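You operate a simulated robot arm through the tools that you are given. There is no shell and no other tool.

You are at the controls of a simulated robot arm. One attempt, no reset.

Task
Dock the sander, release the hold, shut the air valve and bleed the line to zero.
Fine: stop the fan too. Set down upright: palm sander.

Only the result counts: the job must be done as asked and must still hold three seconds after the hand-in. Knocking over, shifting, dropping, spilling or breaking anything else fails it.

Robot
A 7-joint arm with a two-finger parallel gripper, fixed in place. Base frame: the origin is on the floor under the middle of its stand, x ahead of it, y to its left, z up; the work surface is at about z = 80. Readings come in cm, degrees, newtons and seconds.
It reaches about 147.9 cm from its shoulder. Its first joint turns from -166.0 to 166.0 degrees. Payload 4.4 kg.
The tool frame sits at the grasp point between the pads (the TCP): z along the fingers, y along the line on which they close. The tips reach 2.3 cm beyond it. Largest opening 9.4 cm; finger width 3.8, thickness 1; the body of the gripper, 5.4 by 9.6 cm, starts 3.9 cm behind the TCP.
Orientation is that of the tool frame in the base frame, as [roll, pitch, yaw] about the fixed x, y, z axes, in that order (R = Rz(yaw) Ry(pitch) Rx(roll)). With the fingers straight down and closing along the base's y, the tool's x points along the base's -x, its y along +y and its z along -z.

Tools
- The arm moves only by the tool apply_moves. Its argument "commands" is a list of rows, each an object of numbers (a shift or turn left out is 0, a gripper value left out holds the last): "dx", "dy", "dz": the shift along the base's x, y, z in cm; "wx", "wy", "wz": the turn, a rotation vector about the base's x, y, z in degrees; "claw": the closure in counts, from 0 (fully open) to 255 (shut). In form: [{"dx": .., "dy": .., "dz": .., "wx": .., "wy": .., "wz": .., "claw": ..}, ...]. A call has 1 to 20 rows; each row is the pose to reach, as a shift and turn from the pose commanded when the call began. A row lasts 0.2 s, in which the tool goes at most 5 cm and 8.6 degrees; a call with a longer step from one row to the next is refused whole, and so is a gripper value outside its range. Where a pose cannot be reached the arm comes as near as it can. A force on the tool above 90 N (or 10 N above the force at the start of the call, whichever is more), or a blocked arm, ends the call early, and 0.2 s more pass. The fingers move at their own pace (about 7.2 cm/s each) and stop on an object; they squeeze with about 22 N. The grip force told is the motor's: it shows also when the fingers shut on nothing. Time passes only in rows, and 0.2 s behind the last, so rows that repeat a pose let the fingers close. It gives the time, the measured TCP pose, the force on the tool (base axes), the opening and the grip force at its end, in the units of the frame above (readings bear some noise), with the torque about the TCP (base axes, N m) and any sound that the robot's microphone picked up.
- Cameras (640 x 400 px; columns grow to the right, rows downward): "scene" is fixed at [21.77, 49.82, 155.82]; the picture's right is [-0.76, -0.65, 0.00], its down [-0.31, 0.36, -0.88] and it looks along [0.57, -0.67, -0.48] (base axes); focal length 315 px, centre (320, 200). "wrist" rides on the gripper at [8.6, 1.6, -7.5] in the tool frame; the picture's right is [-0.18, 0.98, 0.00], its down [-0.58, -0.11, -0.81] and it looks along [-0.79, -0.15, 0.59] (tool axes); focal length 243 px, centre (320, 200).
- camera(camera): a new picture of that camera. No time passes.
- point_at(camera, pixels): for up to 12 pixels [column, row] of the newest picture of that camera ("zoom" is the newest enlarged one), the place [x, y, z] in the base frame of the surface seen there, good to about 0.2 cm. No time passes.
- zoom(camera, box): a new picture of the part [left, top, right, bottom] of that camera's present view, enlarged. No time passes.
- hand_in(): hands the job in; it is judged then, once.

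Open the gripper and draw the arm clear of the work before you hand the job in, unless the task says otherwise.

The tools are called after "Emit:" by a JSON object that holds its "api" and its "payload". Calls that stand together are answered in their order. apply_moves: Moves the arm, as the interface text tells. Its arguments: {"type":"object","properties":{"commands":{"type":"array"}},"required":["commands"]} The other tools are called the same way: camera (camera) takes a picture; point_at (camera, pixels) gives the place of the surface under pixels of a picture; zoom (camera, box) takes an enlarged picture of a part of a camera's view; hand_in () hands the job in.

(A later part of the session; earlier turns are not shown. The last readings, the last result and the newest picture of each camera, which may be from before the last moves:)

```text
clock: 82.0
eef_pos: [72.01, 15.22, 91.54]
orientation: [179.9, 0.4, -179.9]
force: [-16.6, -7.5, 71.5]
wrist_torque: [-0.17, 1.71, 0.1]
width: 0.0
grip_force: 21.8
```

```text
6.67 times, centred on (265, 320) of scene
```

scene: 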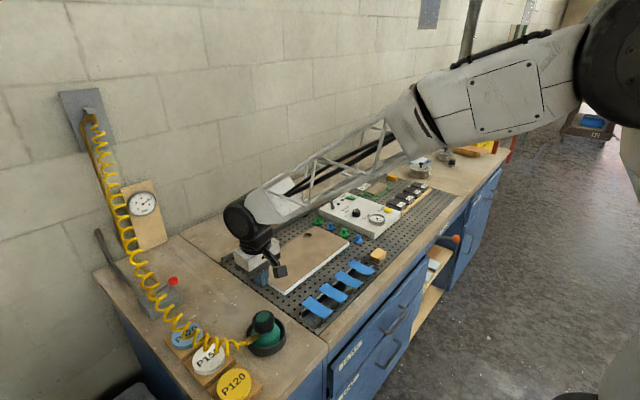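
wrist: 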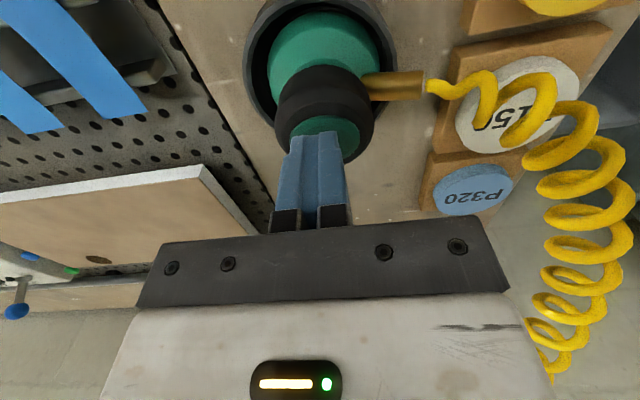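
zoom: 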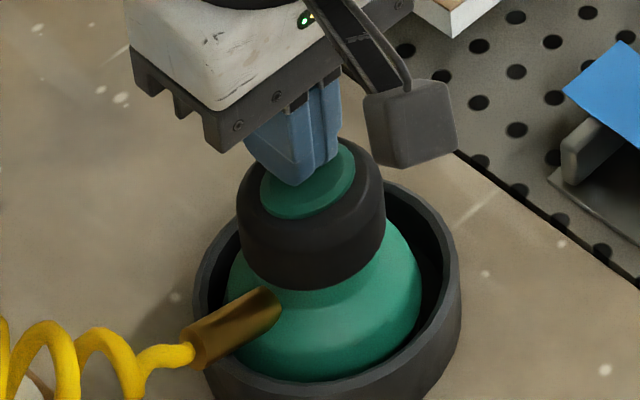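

Even 71 N at the disc centre leaves the gauge at 4 bar, so force alone is not what bleeds it. I lift off and examine the sander and the air line closely.

Emit:
{"api": "apply_moves", "payload": {"commands": [{"dz": 0.4, "claw": 255}, {"dz": 2.0, "claw": 255}, {"dx": -3, "dy": -3, "dz": 5.0, "claw": 255}, {"dx": -6, "dy": -6, "dz": 9.0, "claw": 255}, {"dx": -9, "dy": -9, "dz": 12.0, "claw": 255}, {"dx": -11, "dy": -11, "dz": 14.0, "claw": 255}, {"dx": -11, "dy": -11, "dz": 14.0, "claw": 255}]}}

Emit:
{"api": "zoom", "payload": {"camera": "scene", "box": [240, 300, 290, 340]}}

Emit:
{"api": "zoom", "payload": {"camera": "scene", "box": [40, 80, 140, 150]}}

Emit:
{"api": "zoom", "payload": {"camera": "scene", "box": [110, 170, 180, 230]}}

Emit:
{"api": "camera", "payload": {"camera": "wrist"}}

```text
refused: row 3 steps farther than a row can; nothing moved
```

```text
10.00 times, centred on (265, 320) of scene
```

zoom: 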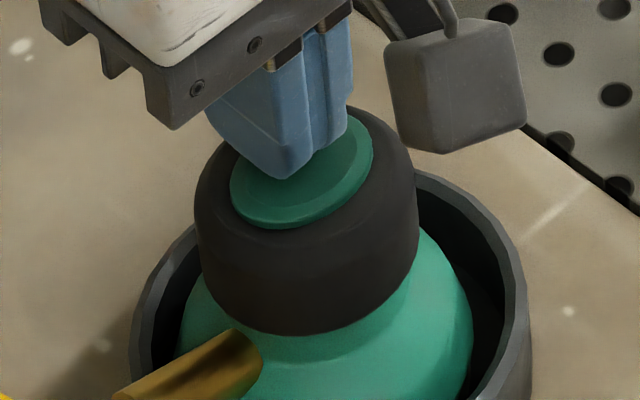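

```text
5.71 times, centred on (90, 115) of scene
```

zoom: 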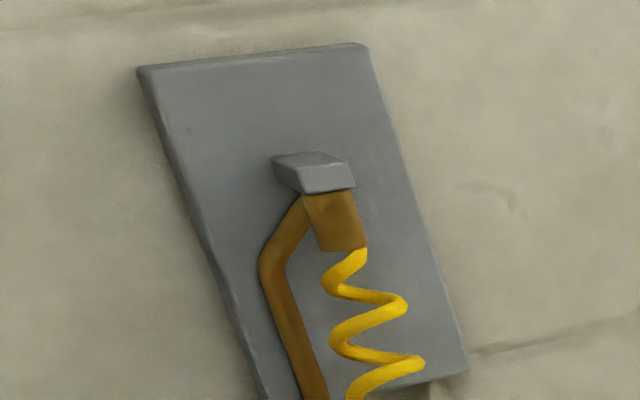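

```text
6.67 times, centred on (145, 200) of scene
```

zoom: 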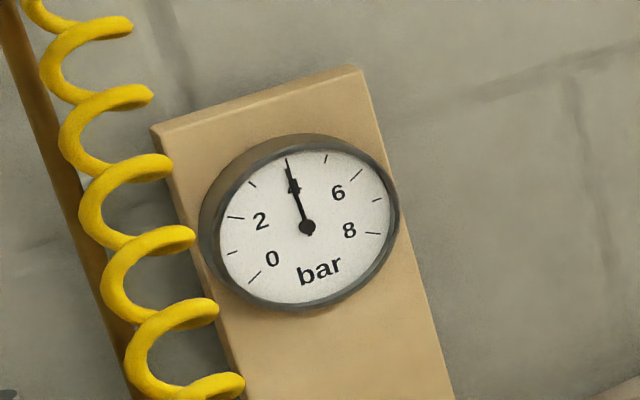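

```text
taken
```

wrist: 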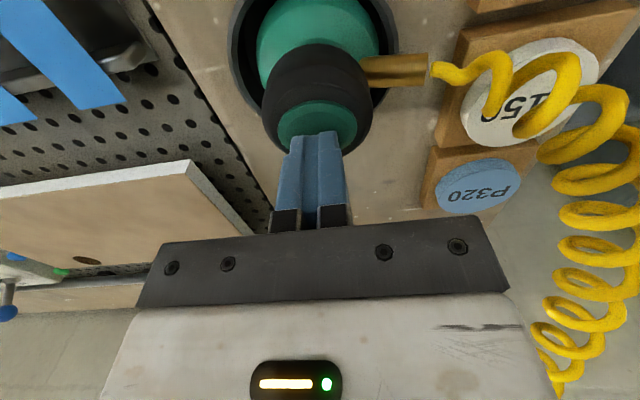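

A row was too long, so nothing moved. I lift off with shorter rows and look at the sander again from the scene camera.

Emit:
{"api": "apply_moves", "payload": {"commands": [{"dz": 0.4, "claw": 255}, {"dz": 2.0, "claw": 255}, {"dx": -2, "dy": -2, "dz": 4.0, "claw": 255}, {"dx": -4, "dy": -4, "dz": 7.0, "claw": 255}, {"dx": -6, "dy": -6, "dz": 10.0, "claw": 255}, {"dx": -8, "dy": -8, "dz": 13.0, "claw": 255}, {"dx": -10, "dy": -10, "dz": 15.0, "claw": 255}, {"dx": -10, "dy": -10, "dz": 15.0, "claw": 255}]}}

Emit:
{"api": "zoom", "payload": {"camera": "scene", "box": [240, 305, 290, 345]}}

Emit:
{"api": "zoom", "payload": {"camera": "wrist", "box": [270, 50, 430, 180]}}

Emit:
{"api": "camera", "payload": {"camera": "wrist"}}

```text
clock: 83.8
eef_pos: [62.01, 5.05, 106.22]
orientation: [180.0, 0.0, 180.0]
force: [1.3, 1.3, 0.2]
wrist_torque: [-0.01, 0.01, 0.02]
width: 0.01
grip_force: 21.9
```

```text
10.00 times, centred on (265, 325) of scene
```

zoom: 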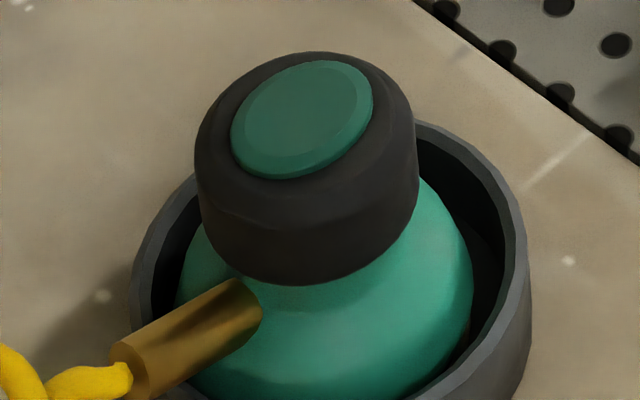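

```text
3.08 times, centred on (350, 115) of wrist
```

zoom: 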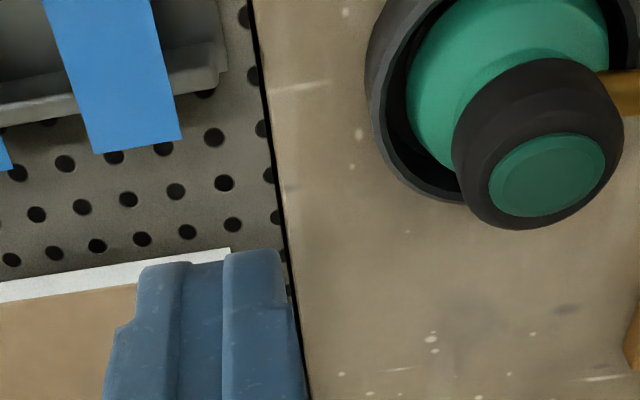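

```text
taken
```

wrist: 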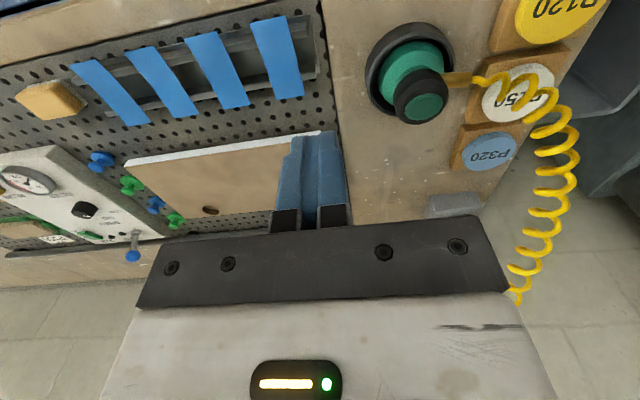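

The green puck stands slightly proud of the black cap. I measure its height and the cap shoulder now.

Emit:
{"api": "zoom", "payload": {"camera": "scene", "box": [240, 305, 290, 345]}}

Emit:
{"api": "point_at", "payload": {"camera": "zoom", "pixels": [[300, 115], [270, 125], [330, 100], [285, 155], [320, 80], [300, 185], [225, 130], [385, 100], [340, 62], [210, 150], [400, 130], [300, 215]]}}

Emit:
{"api": "zoom", "payload": {"camera": "scene", "box": [125, 185, 160, 215]}}

```text
10.00 times, centred on (265, 325) of scene
```

zoom: 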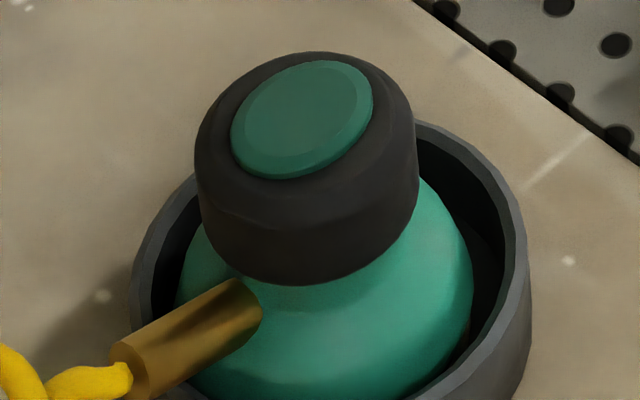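

```text
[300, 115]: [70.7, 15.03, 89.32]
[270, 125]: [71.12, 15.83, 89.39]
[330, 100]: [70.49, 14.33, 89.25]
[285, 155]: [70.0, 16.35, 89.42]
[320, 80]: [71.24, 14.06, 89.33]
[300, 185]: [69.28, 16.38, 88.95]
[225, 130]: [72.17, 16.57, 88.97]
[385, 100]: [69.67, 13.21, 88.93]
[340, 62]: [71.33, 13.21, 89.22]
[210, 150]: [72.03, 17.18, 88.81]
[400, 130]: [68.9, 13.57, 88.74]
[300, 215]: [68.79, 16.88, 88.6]
```

```text
13.33 times, centred on (142, 200) of scene
```

zoom: 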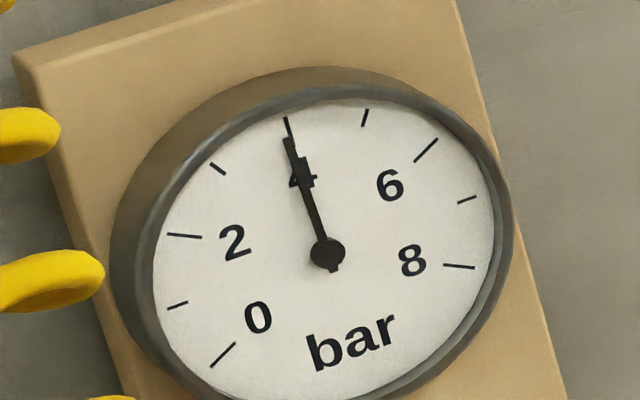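

The gauge is at exactly 4.0 bar and the puck height is unchanged (89.3). Since only the first press (67 N on the -x edge of the puck) lowered it, I return to the same spot and repeat that press exactly.

Emit:
{"api": "apply_moves", "payload": {"commands": [{"dx": 2, "dy": 2.3, "dz": -2, "claw": 255}, {"dx": 4, "dy": 4.6, "dz": -4, "claw": 255}, {"dx": 6, "dy": 6.9, "dz": -6.5, "claw": 255}, {"dx": 8, "dy": 9.2, "dz": -9, "claw": 255}, {"dx": 8.7, "dy": 10, "dz": -12, "claw": 255}, {"dx": 8.7, "dy": 10, "dz": -13.5, "claw": 255}, {"dx": 8.7, "dy": 10, "dz": -14, "claw": 255}, {"dx": 8.7, "dy": 10, "dz": -14, "claw": 255}]}}

Emit:
{"api": "apply_moves", "payload": {"commands": [{"dz": -0.5, "claw": 255}, {"dz": -0.7, "claw": 255}, {"dz": -0.85, "claw": 255}, {"dz": -0.95, "claw": 255}]}}

Emit:
{"api": "zoom", "payload": {"camera": "scene", "box": [125, 185, 160, 215]}}

```text
clock: 85.6
eef_pos: [70.69, 15.2, 92.26]
orientation: [-180.0, 0.0, -180.0]
force: [-0.1, -0.4, -0.4]
wrist_torque: [0.01, -0.01, -0.02]
width: 0.03
grip_force: 22.2
```

```text
clock: 86.6
eef_pos: [70.76, 15.27, 91.57]
orientation: [179.9, 0.2, -180.0]
force: [-20.1, 16.9, 46.4]
wrist_torque: [0.39, 1.37, -0.27]
width: 0.0
grip_force: 22.3
```

```text
13.33 times, centred on (142, 200) of scene
```

zoom: 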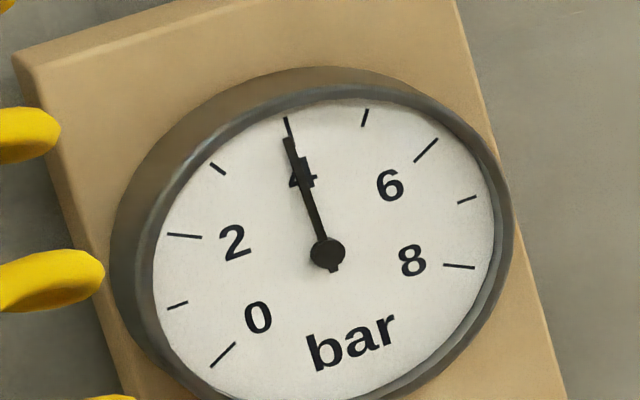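

Still 4.0 bar at 46 N. While pressing I look at the sander to see whether the puck or cap actually moves relative to the body.

Emit:
{"api": "zoom", "payload": {"camera": "scene", "box": [240, 305, 290, 345]}}

Emit:
{"api": "point_at", "payload": {"camera": "zoom", "pixels": [[260, 140], [245, 150], [275, 160], [300, 185], [225, 130], [210, 150], [300, 215], [385, 130], [400, 130]]}}

```text
10.00 times, centred on (265, 325) of scene
```

zoom: 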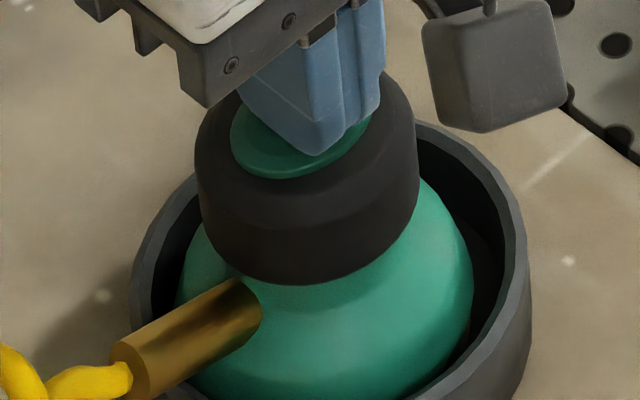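

```text
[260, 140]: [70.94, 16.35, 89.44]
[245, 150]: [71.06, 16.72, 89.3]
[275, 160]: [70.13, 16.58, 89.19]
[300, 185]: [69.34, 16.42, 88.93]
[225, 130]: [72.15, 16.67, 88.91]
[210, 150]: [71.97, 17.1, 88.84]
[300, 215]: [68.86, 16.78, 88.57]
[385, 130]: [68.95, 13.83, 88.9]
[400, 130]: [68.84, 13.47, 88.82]
```

The puck does not move at all, and the finger tips are slanted so that they touch only with their -x corner. I try a firm, sustained press with that corner exactly over the puck centre.

Emit:
{"api": "apply_moves", "payload": {"commands": [{"dz": 0.5, "claw": 255}, {"dz": 1.2, "claw": 255}, {"dx": 1.8, "dz": 1.2, "claw": 255}, {"dx": 1.8, "dz": 0.4, "claw": 255}, {"dx": 1.8, "dz": 0.15, "claw": 255}, {"dx": 1.8, "dz": 0.0, "claw": 255}, {"dx": 1.8, "dz": -0.05, "claw": 255}, {"dx": 1.8, "dz": -0.05, "claw": 255}, {"dx": 1.8, "dz": -0.05, "claw": 255}]}}

Emit:
{"api": "zoom", "payload": {"camera": "scene", "box": [125, 185, 160, 215]}}

Emit:
{"api": "zoom", "payload": {"camera": "scene", "box": [240, 305, 290, 345]}}

```text
clock: 88.7
eef_pos: [72.41, 15.24, 91.66]
orientation: [179.9, 0.2, -180.0]
force: [-3.5, -0.3, 6.5]
wrist_torque: [-0.02, 0.15, 0.02]
width: 0.0
grip_force: 21.6
stopped in row 9: the force on the tool passed its limit at 92 N (the readings are from after the stop); the commanded pose is now the measured one
```

```text
13.33 times, centred on (142, 200) of scene
```

zoom: 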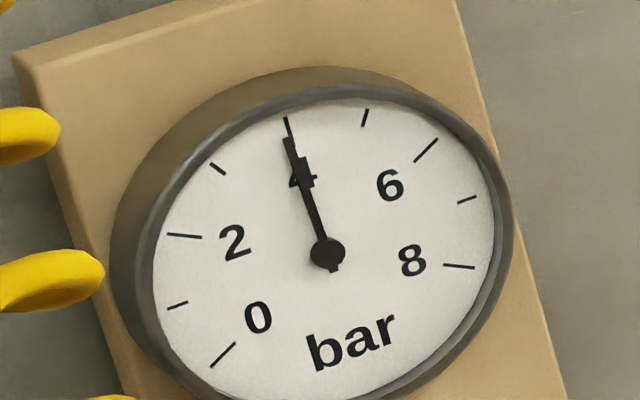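

```text
10.00 times, centred on (265, 325) of scene
```

zoom: 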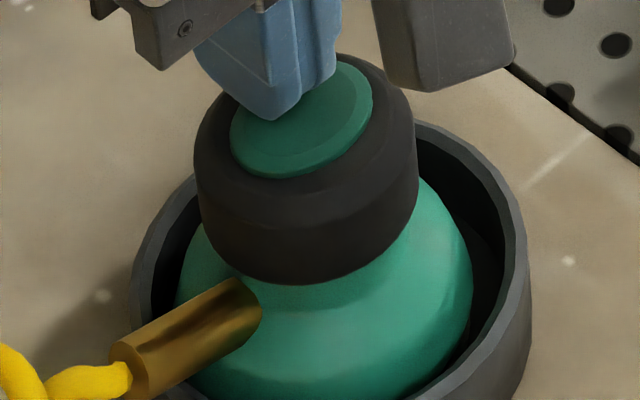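

Even 92 N at the centre does nothing, so I stop pressing the cap. I look around for other parts of the air line: the valve block, the wall fitting, the lower shelf and the orange knob at scene (453,238).

Emit:
{"api": "apply_moves", "payload": {"commands": [{"dz": 1, "claw": 255}, {"dz": 4, "claw": 255}, {"dz": 8, "claw": 255}, {"dx": -3, "dy": -3, "dz": 10, "claw": 255}, {"dx": -6, "dy": -6, "dz": 12, "claw": 255}, {"dx": -9, "dy": -9, "dz": 14, "claw": 255}, {"dx": -12, "dy": -12, "dz": 16, "claw": 255}]}}

Emit:
{"api": "zoom", "payload": {"camera": "scene", "box": [400, 210, 500, 290]}}

Emit:
{"api": "zoom", "payload": {"camera": "scene", "box": [60, 230, 220, 400]}}

Emit:
{"api": "zoom", "payload": {"camera": "scene", "box": [400, 60, 640, 220]}}

Emit:
{"api": "zoom", "payload": {"camera": "scene", "box": [310, 170, 420, 240]}}

```text
clock: 90.3
eef_pos: [60.33, 3.22, 107.81]
orientation: [-180.0, 0.1, -180.0]
force: [0.5, -0.5, -0.4]
wrist_torque: [0.0, -0.01, -0.02]
width: 0.01
grip_force: 22.2
```

```text
5.00 times, centred on (450, 250) of scene
```

zoom: 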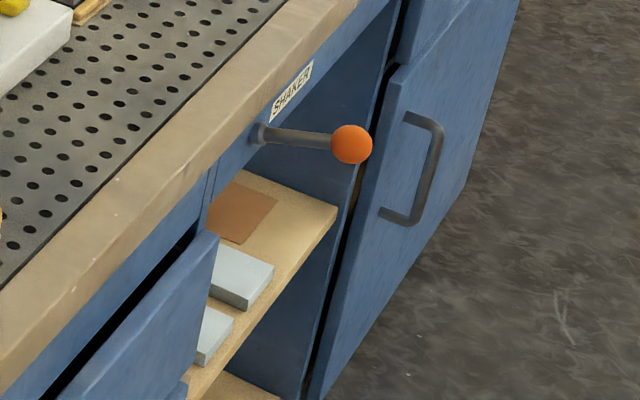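

```text
2.35 times, centred on (140, 315) of scene
```

zoom: 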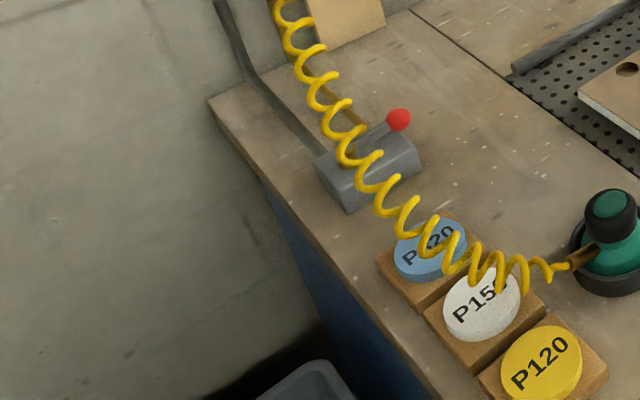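

```text
2.50 times, centred on (520, 140) of scene
```

zoom: 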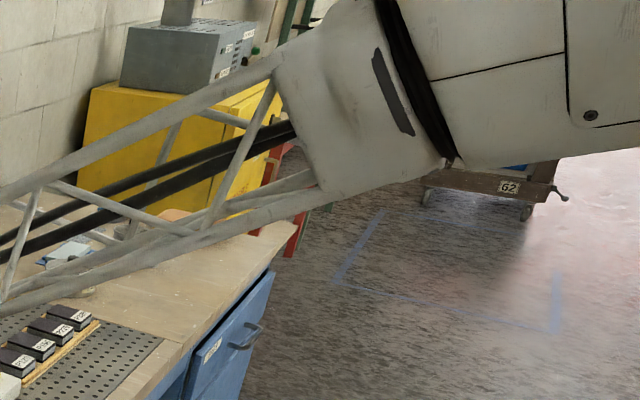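

```text
5.71 times, centred on (365, 205) of scene
```

zoom: 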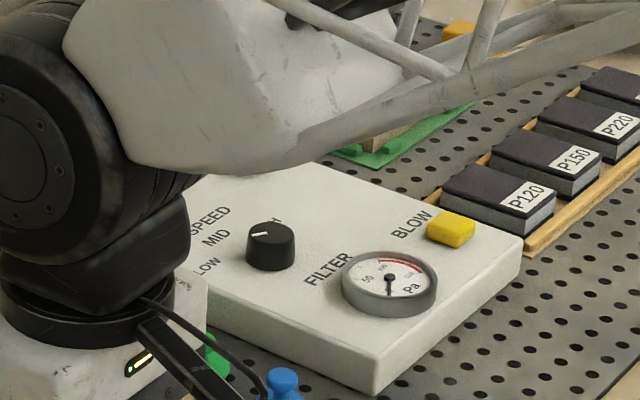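

Nothing else in the line can vent, apart from the panel's BLOW button. It occurs to me the puck may be fixed and the black cap ring be the palm trigger (the first press was at the very rim), so I set the fingers 4.2 cm apart to press on the black ring on both sides of the puck.

Emit:
{"api": "apply_moves", "payload": {"commands": [{"dx": 2.5, "dy": 2.5, "dz": -2, "claw": 140}, {"dx": 5, "dy": 5, "dz": -4, "claw": 140}, {"dx": 7.5, "dy": 7.5, "dz": -6, "claw": 140}, {"dx": 10, "dy": 10, "dz": -8, "claw": 140}, {"dx": 12.1, "dy": 11.85, "dz": -11, "claw": 140}, {"dx": 12.1, "dy": 11.85, "dz": -13.5, "claw": 140}, {"dx": 12.1, "dy": 11.85, "dz": -14.6, "claw": 140}, {"dx": 12.1, "dy": 11.85, "dz": -14.6, "claw": 140}]}}

Emit:
{"api": "zoom", "payload": {"camera": "scene", "box": [240, 300, 290, 340]}}

Emit:
{"api": "camera", "payload": {"camera": "wrist"}}

```text
clock: 92.1
eef_pos: [72.67, 15.08, 92.92]
orientation: [180.0, 0.1, 180.0]
force: [0.6, -0.5, -0.9]
wrist_torque: [-0.05, -0.05, 0.0]
width: 4.24
grip_force: 0.1
```

```text
10.00 times, centred on (265, 320) of scene
```

zoom: 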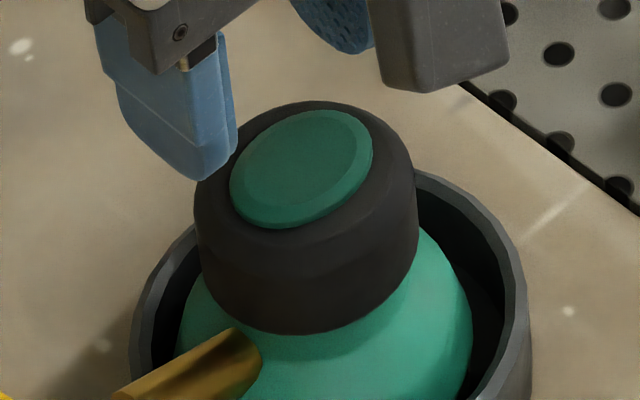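

```text
taken
```

wrist: 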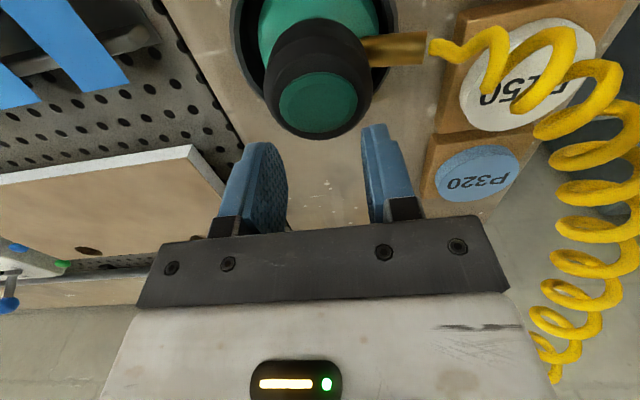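

The fingers are placed on either side of the puck. I lower gently until they touch the black ring.

Emit:
{"api": "apply_moves", "payload": {"commands": [{"dz": -0.8, "claw": 140}, {"dz": -1.4, "claw": 140}, {"dz": -1.6, "claw": 140}, {"dz": -1.7, "claw": 140}]}}

Emit:
{"api": "zoom", "payload": {"camera": "scene", "box": [240, 305, 290, 345]}}

Emit:
{"api": "zoom", "payload": {"camera": "scene", "box": [125, 185, 160, 215]}}

```text
clock: 93.1
eef_pos: [72.6, 15.18, 91.68]
orientation: [179.9, 0.4, -179.9]
force: [-32.5, -17.4, 72.4]
wrist_torque: [-1.37, 2.04, -0.04]
width: 4.25
grip_force: 0.1
```

```text
10.00 times, centred on (265, 325) of scene
```

zoom: 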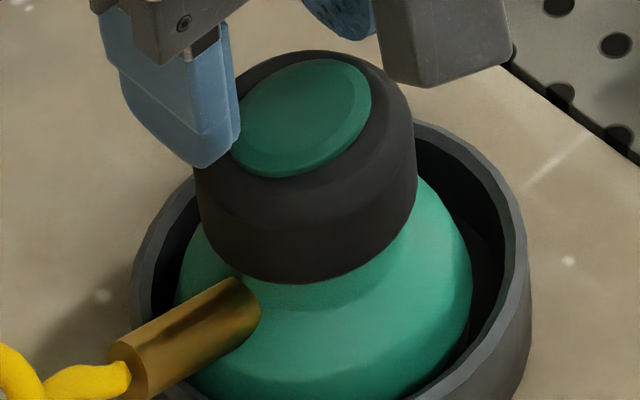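

```text
13.33 times, centred on (142, 200) of scene
```

zoom: 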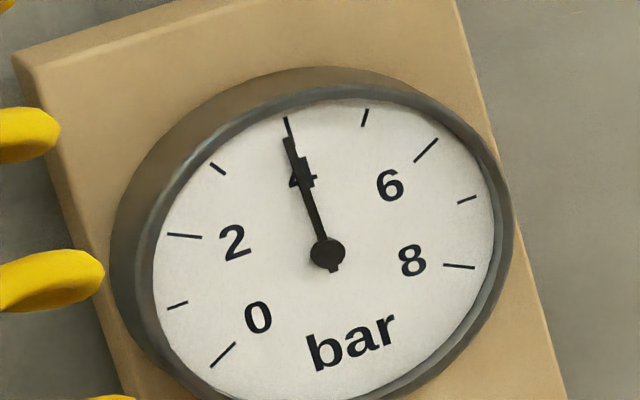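

At 72 N on the ring the gauge still reads 4.0, and the contact height shows cap and puck are one rigid piece, so pressing the top is not the trigger. I lift off; the odd side forces whenever the cap was gripped suggest that squeezing the cap works the sander, so I turn the hand to grip it as before.

Emit:
{"api": "apply_moves", "payload": {"commands": [{"dz": 1.0, "claw": 140}, {"dz": 4.0, "claw": 100}, {"dz": 8.0, "claw": 40}, {"dz": 11.0, "wz": 8, "claw": 40}, {"dx": -0.5, "dz": 12.0, "wz": 16, "claw": 40}, {"dx": -1, "dz": 12.0, "wz": 24, "claw": 40}, {"dx": -1.8, "dz": 12.0, "wz": 32, "claw": 40}, {"dx": -1.8, "dz": 12.0, "wz": 40, "claw": 40}, {"dx": -1.8, "dz": 12.0, "wz": 48, "claw": 40}, {"dx": -1.8, "dz": 12.0, "wz": 56, "claw": 40}, {"dx": -1.8, "dz": 12.0, "wz": 64, "claw": 40}, {"dx": -1.8, "dz": 12.0, "wz": 72, "claw": 40}, {"dx": -1.8, "dz": 12.0, "wz": 80, "claw": 40}, {"dx": -1.8, "dz": 12.0, "wz": 88, "claw": 40}, {"dx": -1.8, "dz": 12.0, "wz": 90, "claw": 40}]}}

Emit:
{"api": "camera", "payload": {"camera": "wrist"}}

Emit:
{"api": "zoom", "payload": {"camera": "scene", "box": [225, 290, 315, 360]}}

Emit:
{"api": "point_at", "payload": {"camera": "wrist", "pixels": [[320, 40], [320, 60]]}}

```text
clock: 96.3
eef_pos: [70.74, 15.06, 103.4]
orientation: [-179.9, 0.1, -90.0]
force: [0.5, 0.3, 0.4]
wrist_torque: [-0.01, 0.01, 0.01]
width: 7.92
grip_force: 0.1
```

```text
taken
```

wrist: 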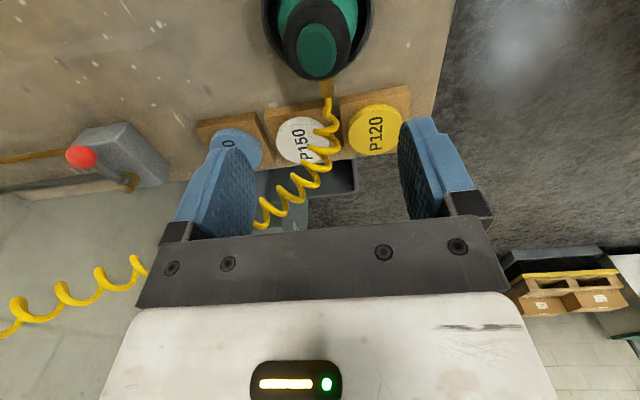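

```text
5.71 times, centred on (270, 325) of scene
```

zoom: 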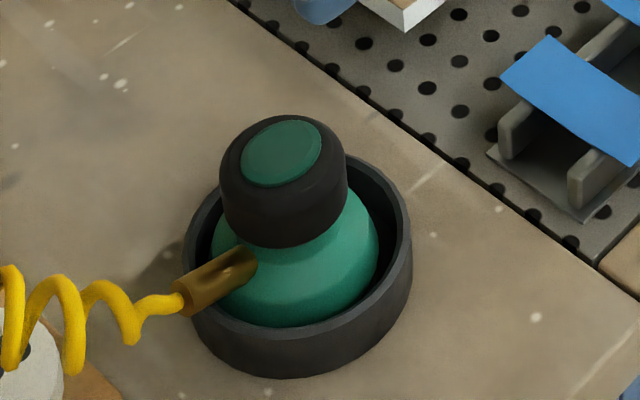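

```text
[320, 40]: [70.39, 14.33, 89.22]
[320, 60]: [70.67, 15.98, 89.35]
```

The hand is centred over the cap with the fingers open along x. I descend around the cap to the same grip height as before (TCP z ≈ 88.2).

Emit:
{"api": "apply_moves", "payload": {"commands": [{"dz": -4, "claw": 40}, {"dz": -8, "claw": 40}, {"dz": -11, "claw": 40}, {"dz": -13, "claw": 40}, {"dz": -14.5, "claw": 40}, {"dz": -15.1, "claw": 40}, {"dz": -15.1, "claw": 40}]}}

Emit:
{"api": "zoom", "payload": {"camera": "scene", "box": [240, 300, 300, 350]}}

```text
clock: 97.9
eef_pos: [70.84, 14.92, 88.13]
orientation: [-180.0, 0.2, -90.0]
force: [0.3, 0.5, 0.0]
wrist_torque: [0.01, 0.02, 0.01]
width: 7.91
grip_force: 0.1
```

```text
8.00 times, centred on (270, 325) of scene
```

zoom: 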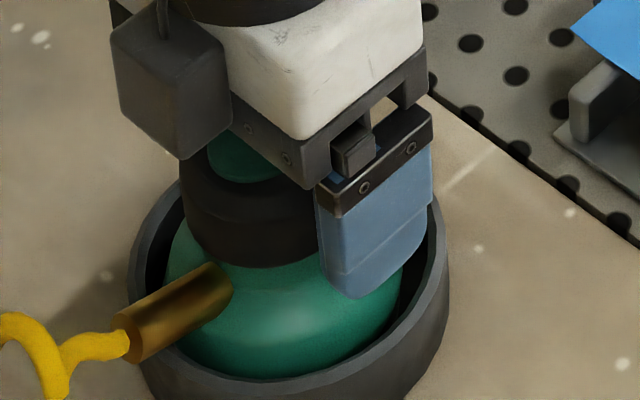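

The fingers straddle the cap without contact. I close on it and check the gauge.

Emit:
{"api": "apply_moves", "payload": {"commands": [{"claw": 120}, {"claw": 200}, {"claw": 255}]}}

Emit:
{"api": "zoom", "payload": {"camera": "scene", "box": [125, 185, 160, 215]}}

Emit:
{"api": "zoom", "payload": {"camera": "scene", "box": [240, 300, 300, 350]}}

```text
clock: 98.7
eef_pos: [70.9, 14.95, 88.3]
orientation: [179.9, 0.2, -90.0]
force: [12.8, -0.2, 6.4]
wrist_torque: [0.02, -0.43, -0.05]
width: 5.79
grip_force: 21.8
```

```text
13.33 times, centred on (142, 200) of scene
```

zoom: 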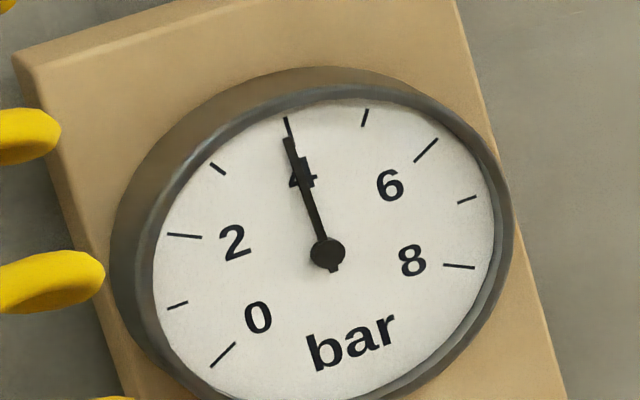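

```text
8.00 times, centred on (270, 325) of scene
```

zoom: 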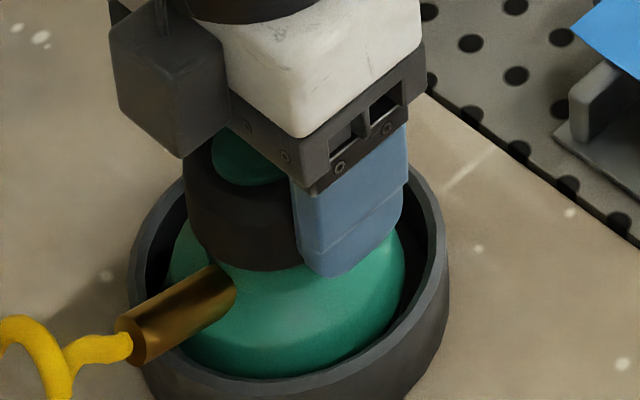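

Squeezing does not bleed it either (still 4.0). I release the cap gently and lift off; perhaps the sander stops drawing air below 4 bar, and I next examine the panel's yellow BLOW button, the only other air outlet.

Emit:
{"api": "apply_moves", "payload": {"commands": [{"claw": 120}, {"claw": 40}, {"claw": 40}, {"dz": 1.5, "claw": 40}, {"dz": 5, "claw": 40}, {"dz": 9, "claw": 40}, {"dz": 13, "claw": 40}, {"dz": 17, "claw": 40}, {"dz": 20, "claw": 40}]}}

Emit:
{"api": "zoom", "payload": {"camera": "scene", "box": [225, 290, 315, 360]}}

Emit:
{"api": "zoom", "payload": {"camera": "scene", "box": [125, 185, 160, 215]}}

Emit:
{"api": "zoom", "payload": {"camera": "scene", "box": [330, 180, 420, 240]}}

```text
clock: 100.7
eef_pos: [70.59, 14.73, 108.05]
orientation: [179.9, 0.1, -90.0]
force: [-0.2, -0.7, -0.2]
wrist_torque: [0.02, 0.0, -0.01]
width: 7.91
grip_force: 0.0
```

```text
5.71 times, centred on (270, 325) of scene
```

zoom: 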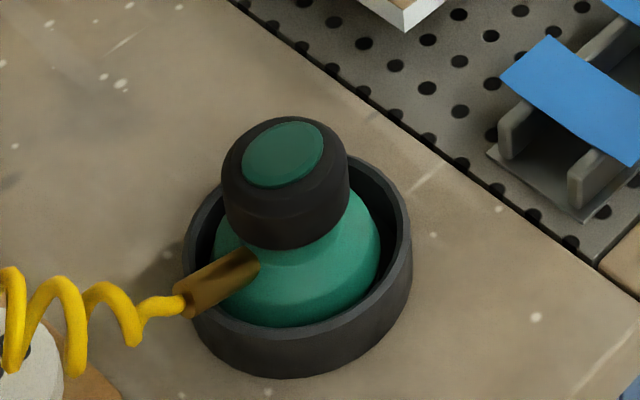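

```text
13.33 times, centred on (142, 200) of scene
```

zoom: 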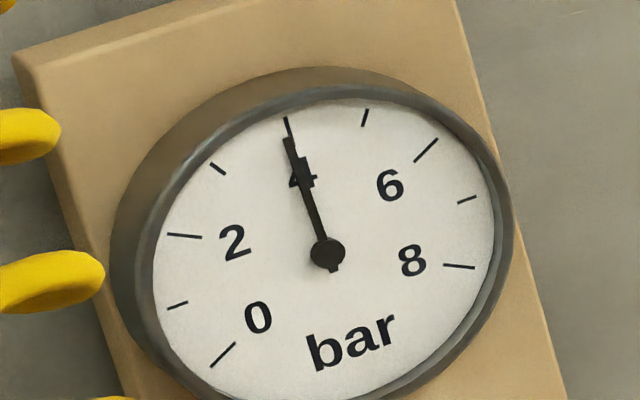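

```text
6.67 times, centred on (375, 210) of scene
```

zoom: 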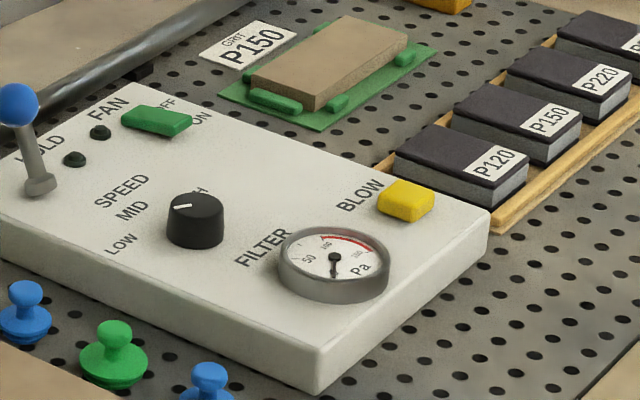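

The sander still stands upright. I measure the BLOW button in the newest zoom.

Emit:
{"api": "point_at", "payload": {"camera": "zoom", "pixels": [[405, 195], [385, 195], [425, 197], [408, 210], [405, 183], [395, 215], [450, 215], [370, 215]]}}

Emit:
{"api": "zoom", "payload": {"camera": "scene", "box": [370, 195, 400, 220]}}

```text
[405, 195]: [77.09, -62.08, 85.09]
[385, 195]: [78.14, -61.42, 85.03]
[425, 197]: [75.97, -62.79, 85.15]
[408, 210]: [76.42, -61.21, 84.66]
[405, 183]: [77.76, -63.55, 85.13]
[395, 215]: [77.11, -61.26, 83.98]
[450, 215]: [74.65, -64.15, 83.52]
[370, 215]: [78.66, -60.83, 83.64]
```

```text
16.00 times, centred on (385, 208) of scene
```

zoom: 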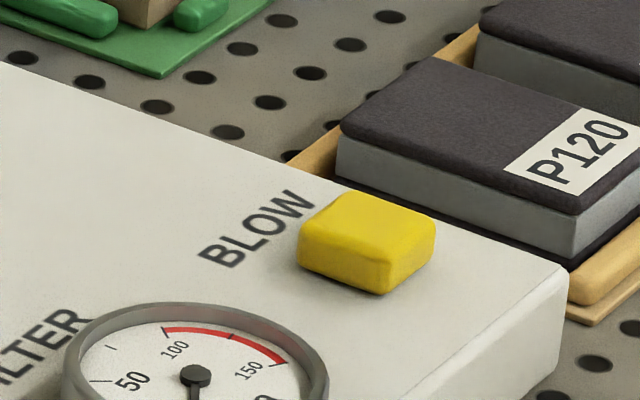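

Before trying BLOW I give the sander's top one sustained, centred press (about 65–70 N for over a second), since the only press that worked was also the only one held hard for a while.

Emit:
{"api": "apply_moves", "payload": {"commands": [{"dy": 1.0, "dz": -4, "claw": 255}, {"dy": 1.75, "dz": -8, "claw": 255}, {"dy": 1.75, "dz": -12, "claw": 255}, {"dy": 1.75, "dz": -14.5, "claw": 255}, {"dy": 1.75, "dz": -16, "claw": 255}, {"dy": 1.75, "dz": -16, "claw": 255}]}}

Emit:
{"api": "apply_moves", "payload": {"commands": [{"dz": -0.4, "claw": 255}, {"dz": -0.65, "claw": 255}, {"dz": -0.8, "claw": 255}, {"dz": -0.85, "claw": 255}, {"dz": -0.85, "claw": 255}, {"dz": -0.85, "claw": 255}]}}

Emit:
{"api": "zoom", "payload": {"camera": "scene", "box": [125, 185, 160, 215]}}

Emit:
{"api": "zoom", "payload": {"camera": "scene", "box": [240, 300, 290, 340]}}

```text
clock: 102.1
eef_pos: [70.81, 16.95, 92.14]
orientation: [180.0, 0.1, -90.0]
force: [0.0, -0.4, -0.2]
wrist_torque: [0.02, -0.02, 0.02]
width: 0.0
grip_force: 22.4
```

```text
clock: 103.6
eef_pos: [70.99, 16.89, 91.63]
orientation: [-179.8, 0.1, -89.9]
force: [-11.4, -1.0, 16.9]
wrist_torque: [-0.3, 0.33, -0.19]
width: 0.0
grip_force: 21.9
stopped in row 6: the force on the tool passed its limit at 92 N (the readings are from after the stop); the commanded pose is now the measured one
```

```text
13.33 times, centred on (142, 200) of scene
```

zoom: 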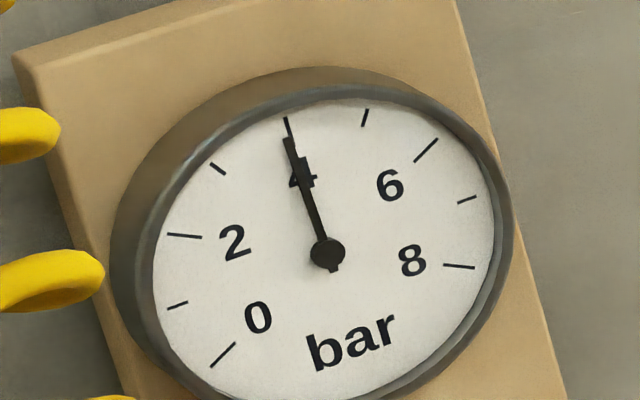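

```text
10.00 times, centred on (265, 320) of scene
```

zoom: 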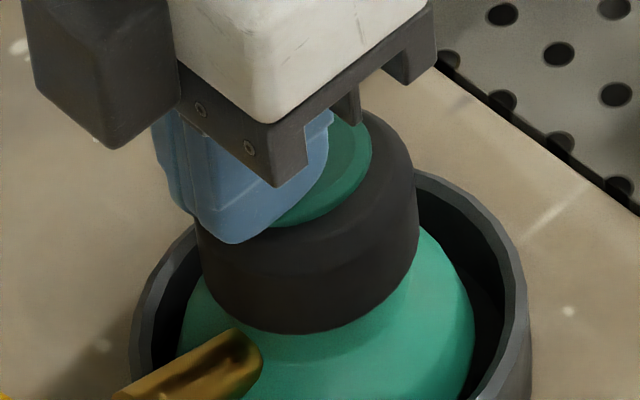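

A firm sustained press leaves it at 4.0, so the sander bleeds no further. I lift clear and go to the BLOW button.

Emit:
{"api": "apply_moves", "payload": {"commands": [{"dz": 1.5, "claw": 255}, {"dz": 5.5, "claw": 255}, {"dz": 10, "claw": 255}, {"dy": -3, "dz": 13, "claw": 255}, {"dy": -7, "dz": 15, "claw": 255}, {"dx": 0.4, "dy": -11.5, "dz": 15, "claw": 255}, {"dx": 0.8, "dy": -16, "dz": 15, "claw": 255}, {"dx": 1.2, "dy": -20.5, "dz": 15, "claw": 255}, {"dx": 1.6, "dy": -25, "dz": 15, "claw": 255}, {"dx": 2, "dy": -29.5, "dz": 15, "claw": 255}, {"dx": 2.5, "dy": -34, "dz": 15, "claw": 255}, {"dx": 3, "dy": -38.5, "dz": 15, "claw": 255}, {"dx": 3.5, "dy": -43, "dz": 15, "claw": 255}, {"dx": 4, "dy": -47.5, "dz": 15, "claw": 255}, {"dx": 4.5, "dy": -52, "dz": 15, "claw": 255}, {"dx": 5, "dy": -56.5, "dz": 15, "claw": 255}, {"dx": 5.5, "dy": -61, "dz": 15, "claw": 255}, {"dx": 6, "dy": -65.5, "dz": 15, "claw": 255}, {"dx": 6, "dy": -70, "dz": 14, "claw": 255}, {"dx": 6, "dy": -74, "dz": 12, "claw": 255}]}}

Emit:
{"api": "camera", "payload": {"camera": "wrist"}}

Emit:
{"api": "camera", "payload": {"camera": "scene"}}

```text
clock: 107.8
eef_pos: [76.87, -57.37, 103.67]
orientation: [-179.8, 0.1, -89.9]
force: [-0.2, -0.1, 1.0]
wrist_torque: [0.02, -0.04, -0.01]
width: 0.0
grip_force: 22.1
```

```text
taken
```

wrist: 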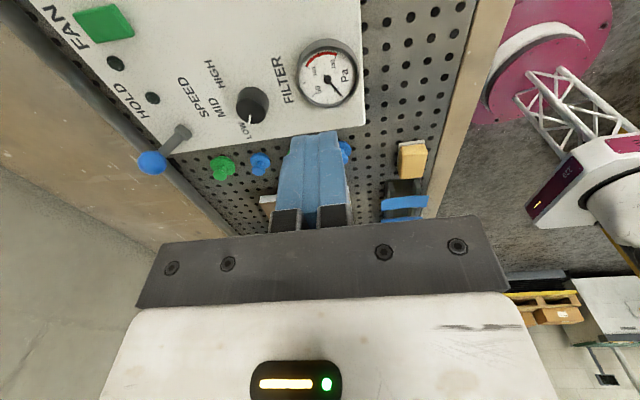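

```text
taken
```

scene: 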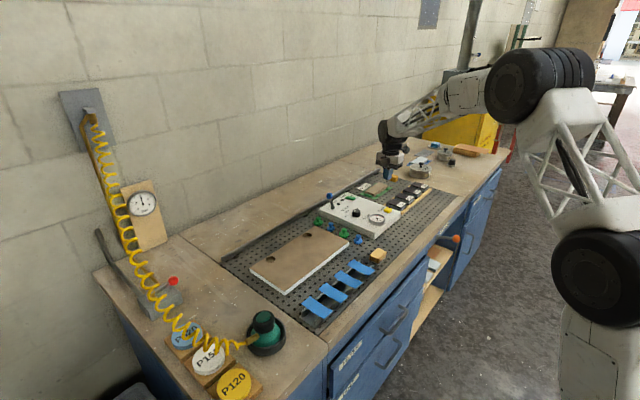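

I measure the FILTER gauge rim to be sure the fingers clear it beside the BLOW button.

Emit:
{"api": "zoom", "payload": {"camera": "scene", "box": [350, 190, 410, 235]}}

Emit:
{"api": "point_at", "payload": {"camera": "zoom", "pixels": [[288, 232], [240, 215], [345, 240], [300, 205], [330, 215], [405, 155], [380, 150], [430, 160], [405, 175], [408, 135], [260, 205]]}}

```text
8.89 times, centred on (380, 212) of scene
```

zoom: 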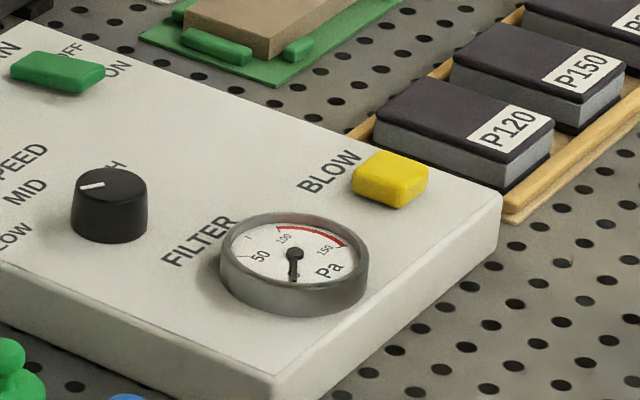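

```text
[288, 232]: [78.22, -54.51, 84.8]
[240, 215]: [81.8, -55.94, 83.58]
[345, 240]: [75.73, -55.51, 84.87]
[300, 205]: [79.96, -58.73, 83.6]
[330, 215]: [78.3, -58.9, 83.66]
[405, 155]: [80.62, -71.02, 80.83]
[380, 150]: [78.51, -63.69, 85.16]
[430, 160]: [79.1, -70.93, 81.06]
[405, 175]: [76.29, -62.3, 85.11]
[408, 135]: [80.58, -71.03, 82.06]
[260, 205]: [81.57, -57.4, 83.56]
```

The gauge rim ends near y = -57.9 and the button spans y ≈ -63.7…-61, so the fingers fit. I move over the button and stop just above it.

Emit:
{"api": "apply_moves", "payload": {"commands": [{"dx": 0.2, "dy": -3.7, "dz": -2, "claw": 255}, {"dx": 0.2, "dy": -3.7, "dz": -6, "claw": 255}, {"dx": 0.2, "dy": -3.7, "dz": -10, "claw": 255}, {"dx": 0.2, "dy": -3.7, "dz": -13, "claw": 255}, {"dx": 0.2, "dy": -3.7, "dz": -15, "claw": 255}, {"dx": 0.2, "dy": -3.7, "dz": -15, "claw": 255}]}}

Emit:
{"api": "zoom", "payload": {"camera": "scene", "box": [350, 180, 410, 230]}}

Emit:
{"api": "camera", "payload": {"camera": "wrist"}}

```text
clock: 109.2
eef_pos: [77.0, -60.9, 88.66]
orientation: [-179.8, 0.1, -90.0]
force: [0.2, -0.1, 0.0]
wrist_torque: [-0.01, 0.03, 0.02]
width: 0.03
grip_force: 22.3
```

```text
8.00 times, centred on (380, 205) of scene
```

zoom: 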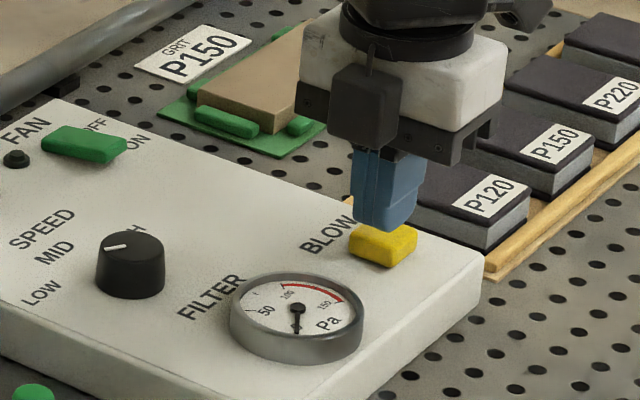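

```text
taken
```

wrist: 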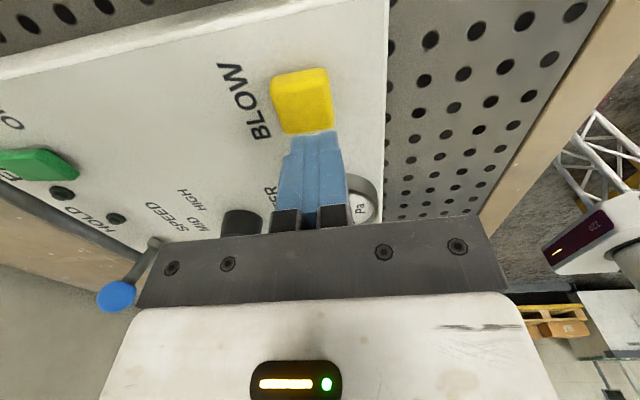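

The tips are right above the yellow button. I press it gently and watch the bar gauge.

Emit:
{"api": "apply_moves", "payload": {"commands": [{"dz": -0.7, "claw": 255}, {"dz": -1.1, "claw": 255}, {"dz": -1.3, "claw": 255}, {"dz": -1.4, "claw": 255}]}}

Emit:
{"api": "zoom", "payload": {"camera": "scene", "box": [125, 185, 160, 215]}}

Emit:
{"api": "zoom", "payload": {"camera": "scene", "box": [350, 180, 410, 230]}}

```text
clock: 110.2
eef_pos: [77.22, -60.83, 87.18]
orientation: [-179.7, 0.2, -90.0]
force: [0.1, 0.4, 1.3]
wrist_torque: [-0.06, -0.03, -0.02]
width: 0.0
grip_force: 21.3
```

```text
13.33 times, centred on (142, 200) of scene
```

zoom: 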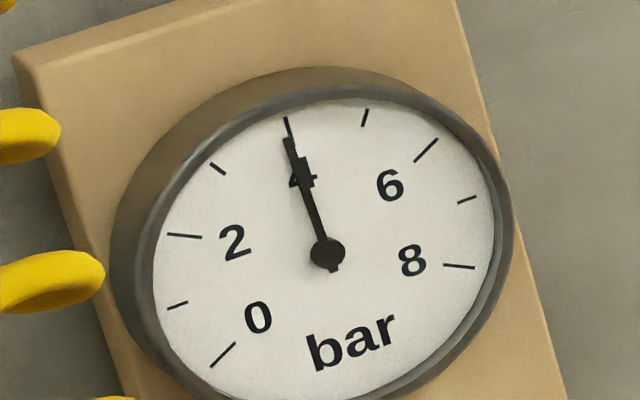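

```text
8.00 times, centred on (380, 205) of scene
```

zoom: 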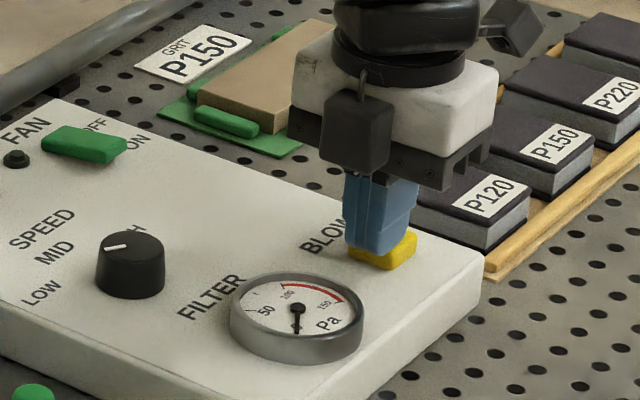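

The tips just touch (1.3 N). I press further.

Emit:
{"api": "apply_moves", "payload": {"commands": [{"dz": -0.15, "claw": 255}, {"dz": -0.3, "claw": 255}, {"dz": -0.4, "claw": 255}]}}

Emit:
{"api": "zoom", "payload": {"camera": "scene", "box": [125, 185, 160, 215]}}

Emit:
{"api": "zoom", "payload": {"camera": "scene", "box": [350, 180, 410, 230]}}

```text
clock: 111.0
eef_pos: [77.15, -60.83, 86.71]
orientation: [-179.9, 0.2, -90.0]
force: [-2.0, -3.4, 7.0]
wrist_torque: [-0.14, 0.05, -0.03]
width: 0.0
grip_force: 21.9
heard: click
```

```text
13.33 times, centred on (142, 200) of scene
```

zoom: 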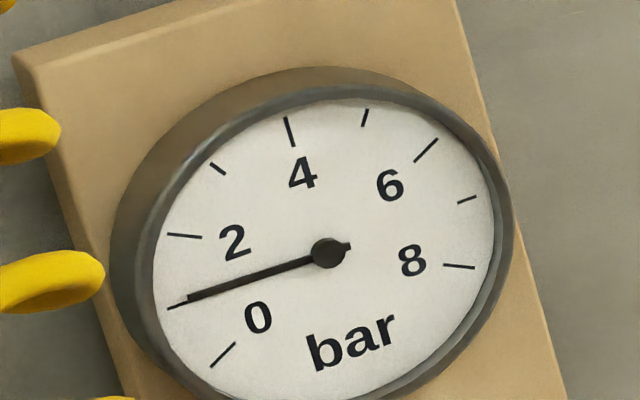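

```text
8.00 times, centred on (380, 205) of scene
```

zoom: 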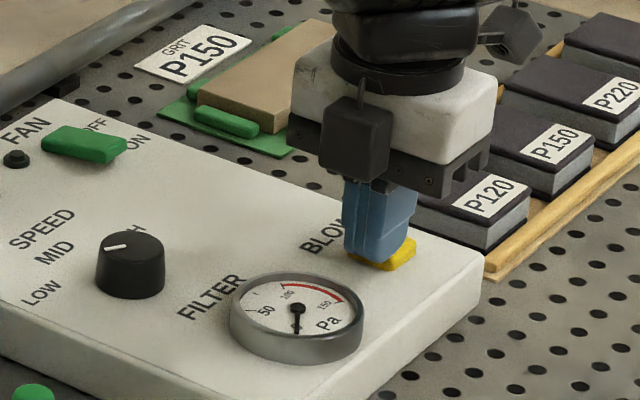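

A click, and the gauge fell to 1 bar — BLOW vents the line. I release the button and press it again.

Emit:
{"api": "apply_moves", "payload": {"commands": [{"dz": 0.4, "claw": 255}, {"dz": 0.9, "claw": 255}, {"dz": 1.2, "claw": 255}, {"dz": 1.2, "claw": 255}, {"dz": 0.8, "claw": 255}, {"dz": 0.4, "claw": 255}, {"dz": 0.15, "claw": 255}, {"dz": 0.0, "claw": 255}]}}

Emit:
{"api": "zoom", "payload": {"camera": "scene", "box": [125, 185, 160, 215]}}

```text
clock: 112.8
eef_pos: [77.01, -60.78, 86.79]
orientation: [-179.8, 0.2, -90.1]
force: [1.7, 1.5, 3.0]
wrist_torque: [-0.04, -0.02, 0.01]
width: 0.01
grip_force: 22.4
heard: click
```

```text
13.33 times, centred on (142, 200) of scene
```

zoom: 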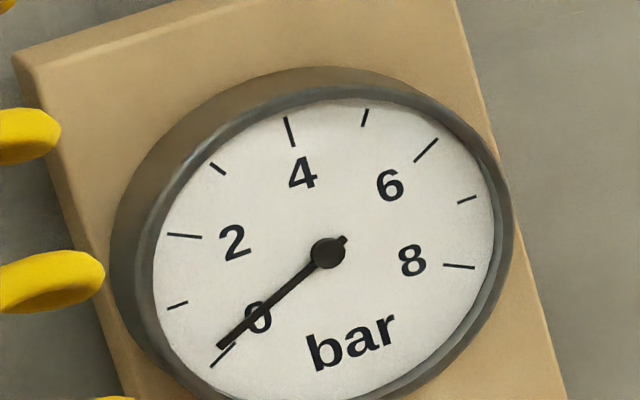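

The needle is almost at 0 (maybe slightly above). I lift off the button and look again.

Emit:
{"api": "apply_moves", "payload": {"commands": [{"dz": 0.5, "claw": 255}, {"dz": 1.2, "claw": 255}, {"dz": 1.2, "claw": 255}]}}

Emit:
{"api": "zoom", "payload": {"camera": "scene", "box": [125, 185, 160, 215]}}

Emit:
{"api": "zoom", "payload": {"camera": "scene", "box": [350, 180, 410, 230]}}

```text
clock: 113.6
eef_pos: [77.15, -60.75, 87.86]
orientation: [-179.9, 0.2, -90.0]
force: [0.2, 0.4, -0.5]
wrist_torque: [0.04, -0.01, 0.0]
width: 0.02
grip_force: 22.4
```

```text
13.33 times, centred on (142, 200) of scene
```

zoom: 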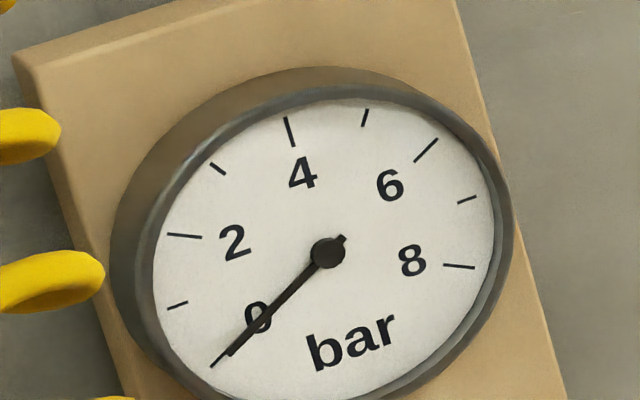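

```text
8.00 times, centred on (380, 205) of scene
```

zoom: 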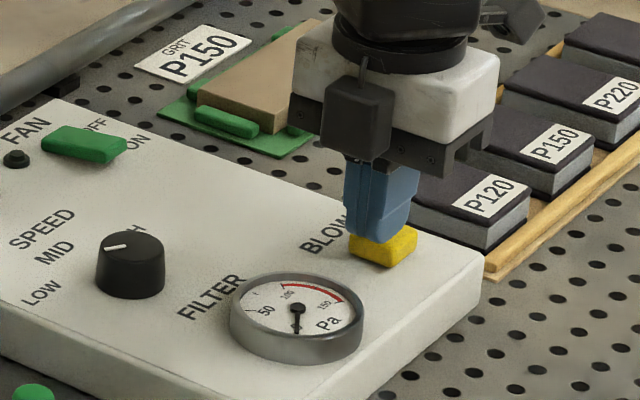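

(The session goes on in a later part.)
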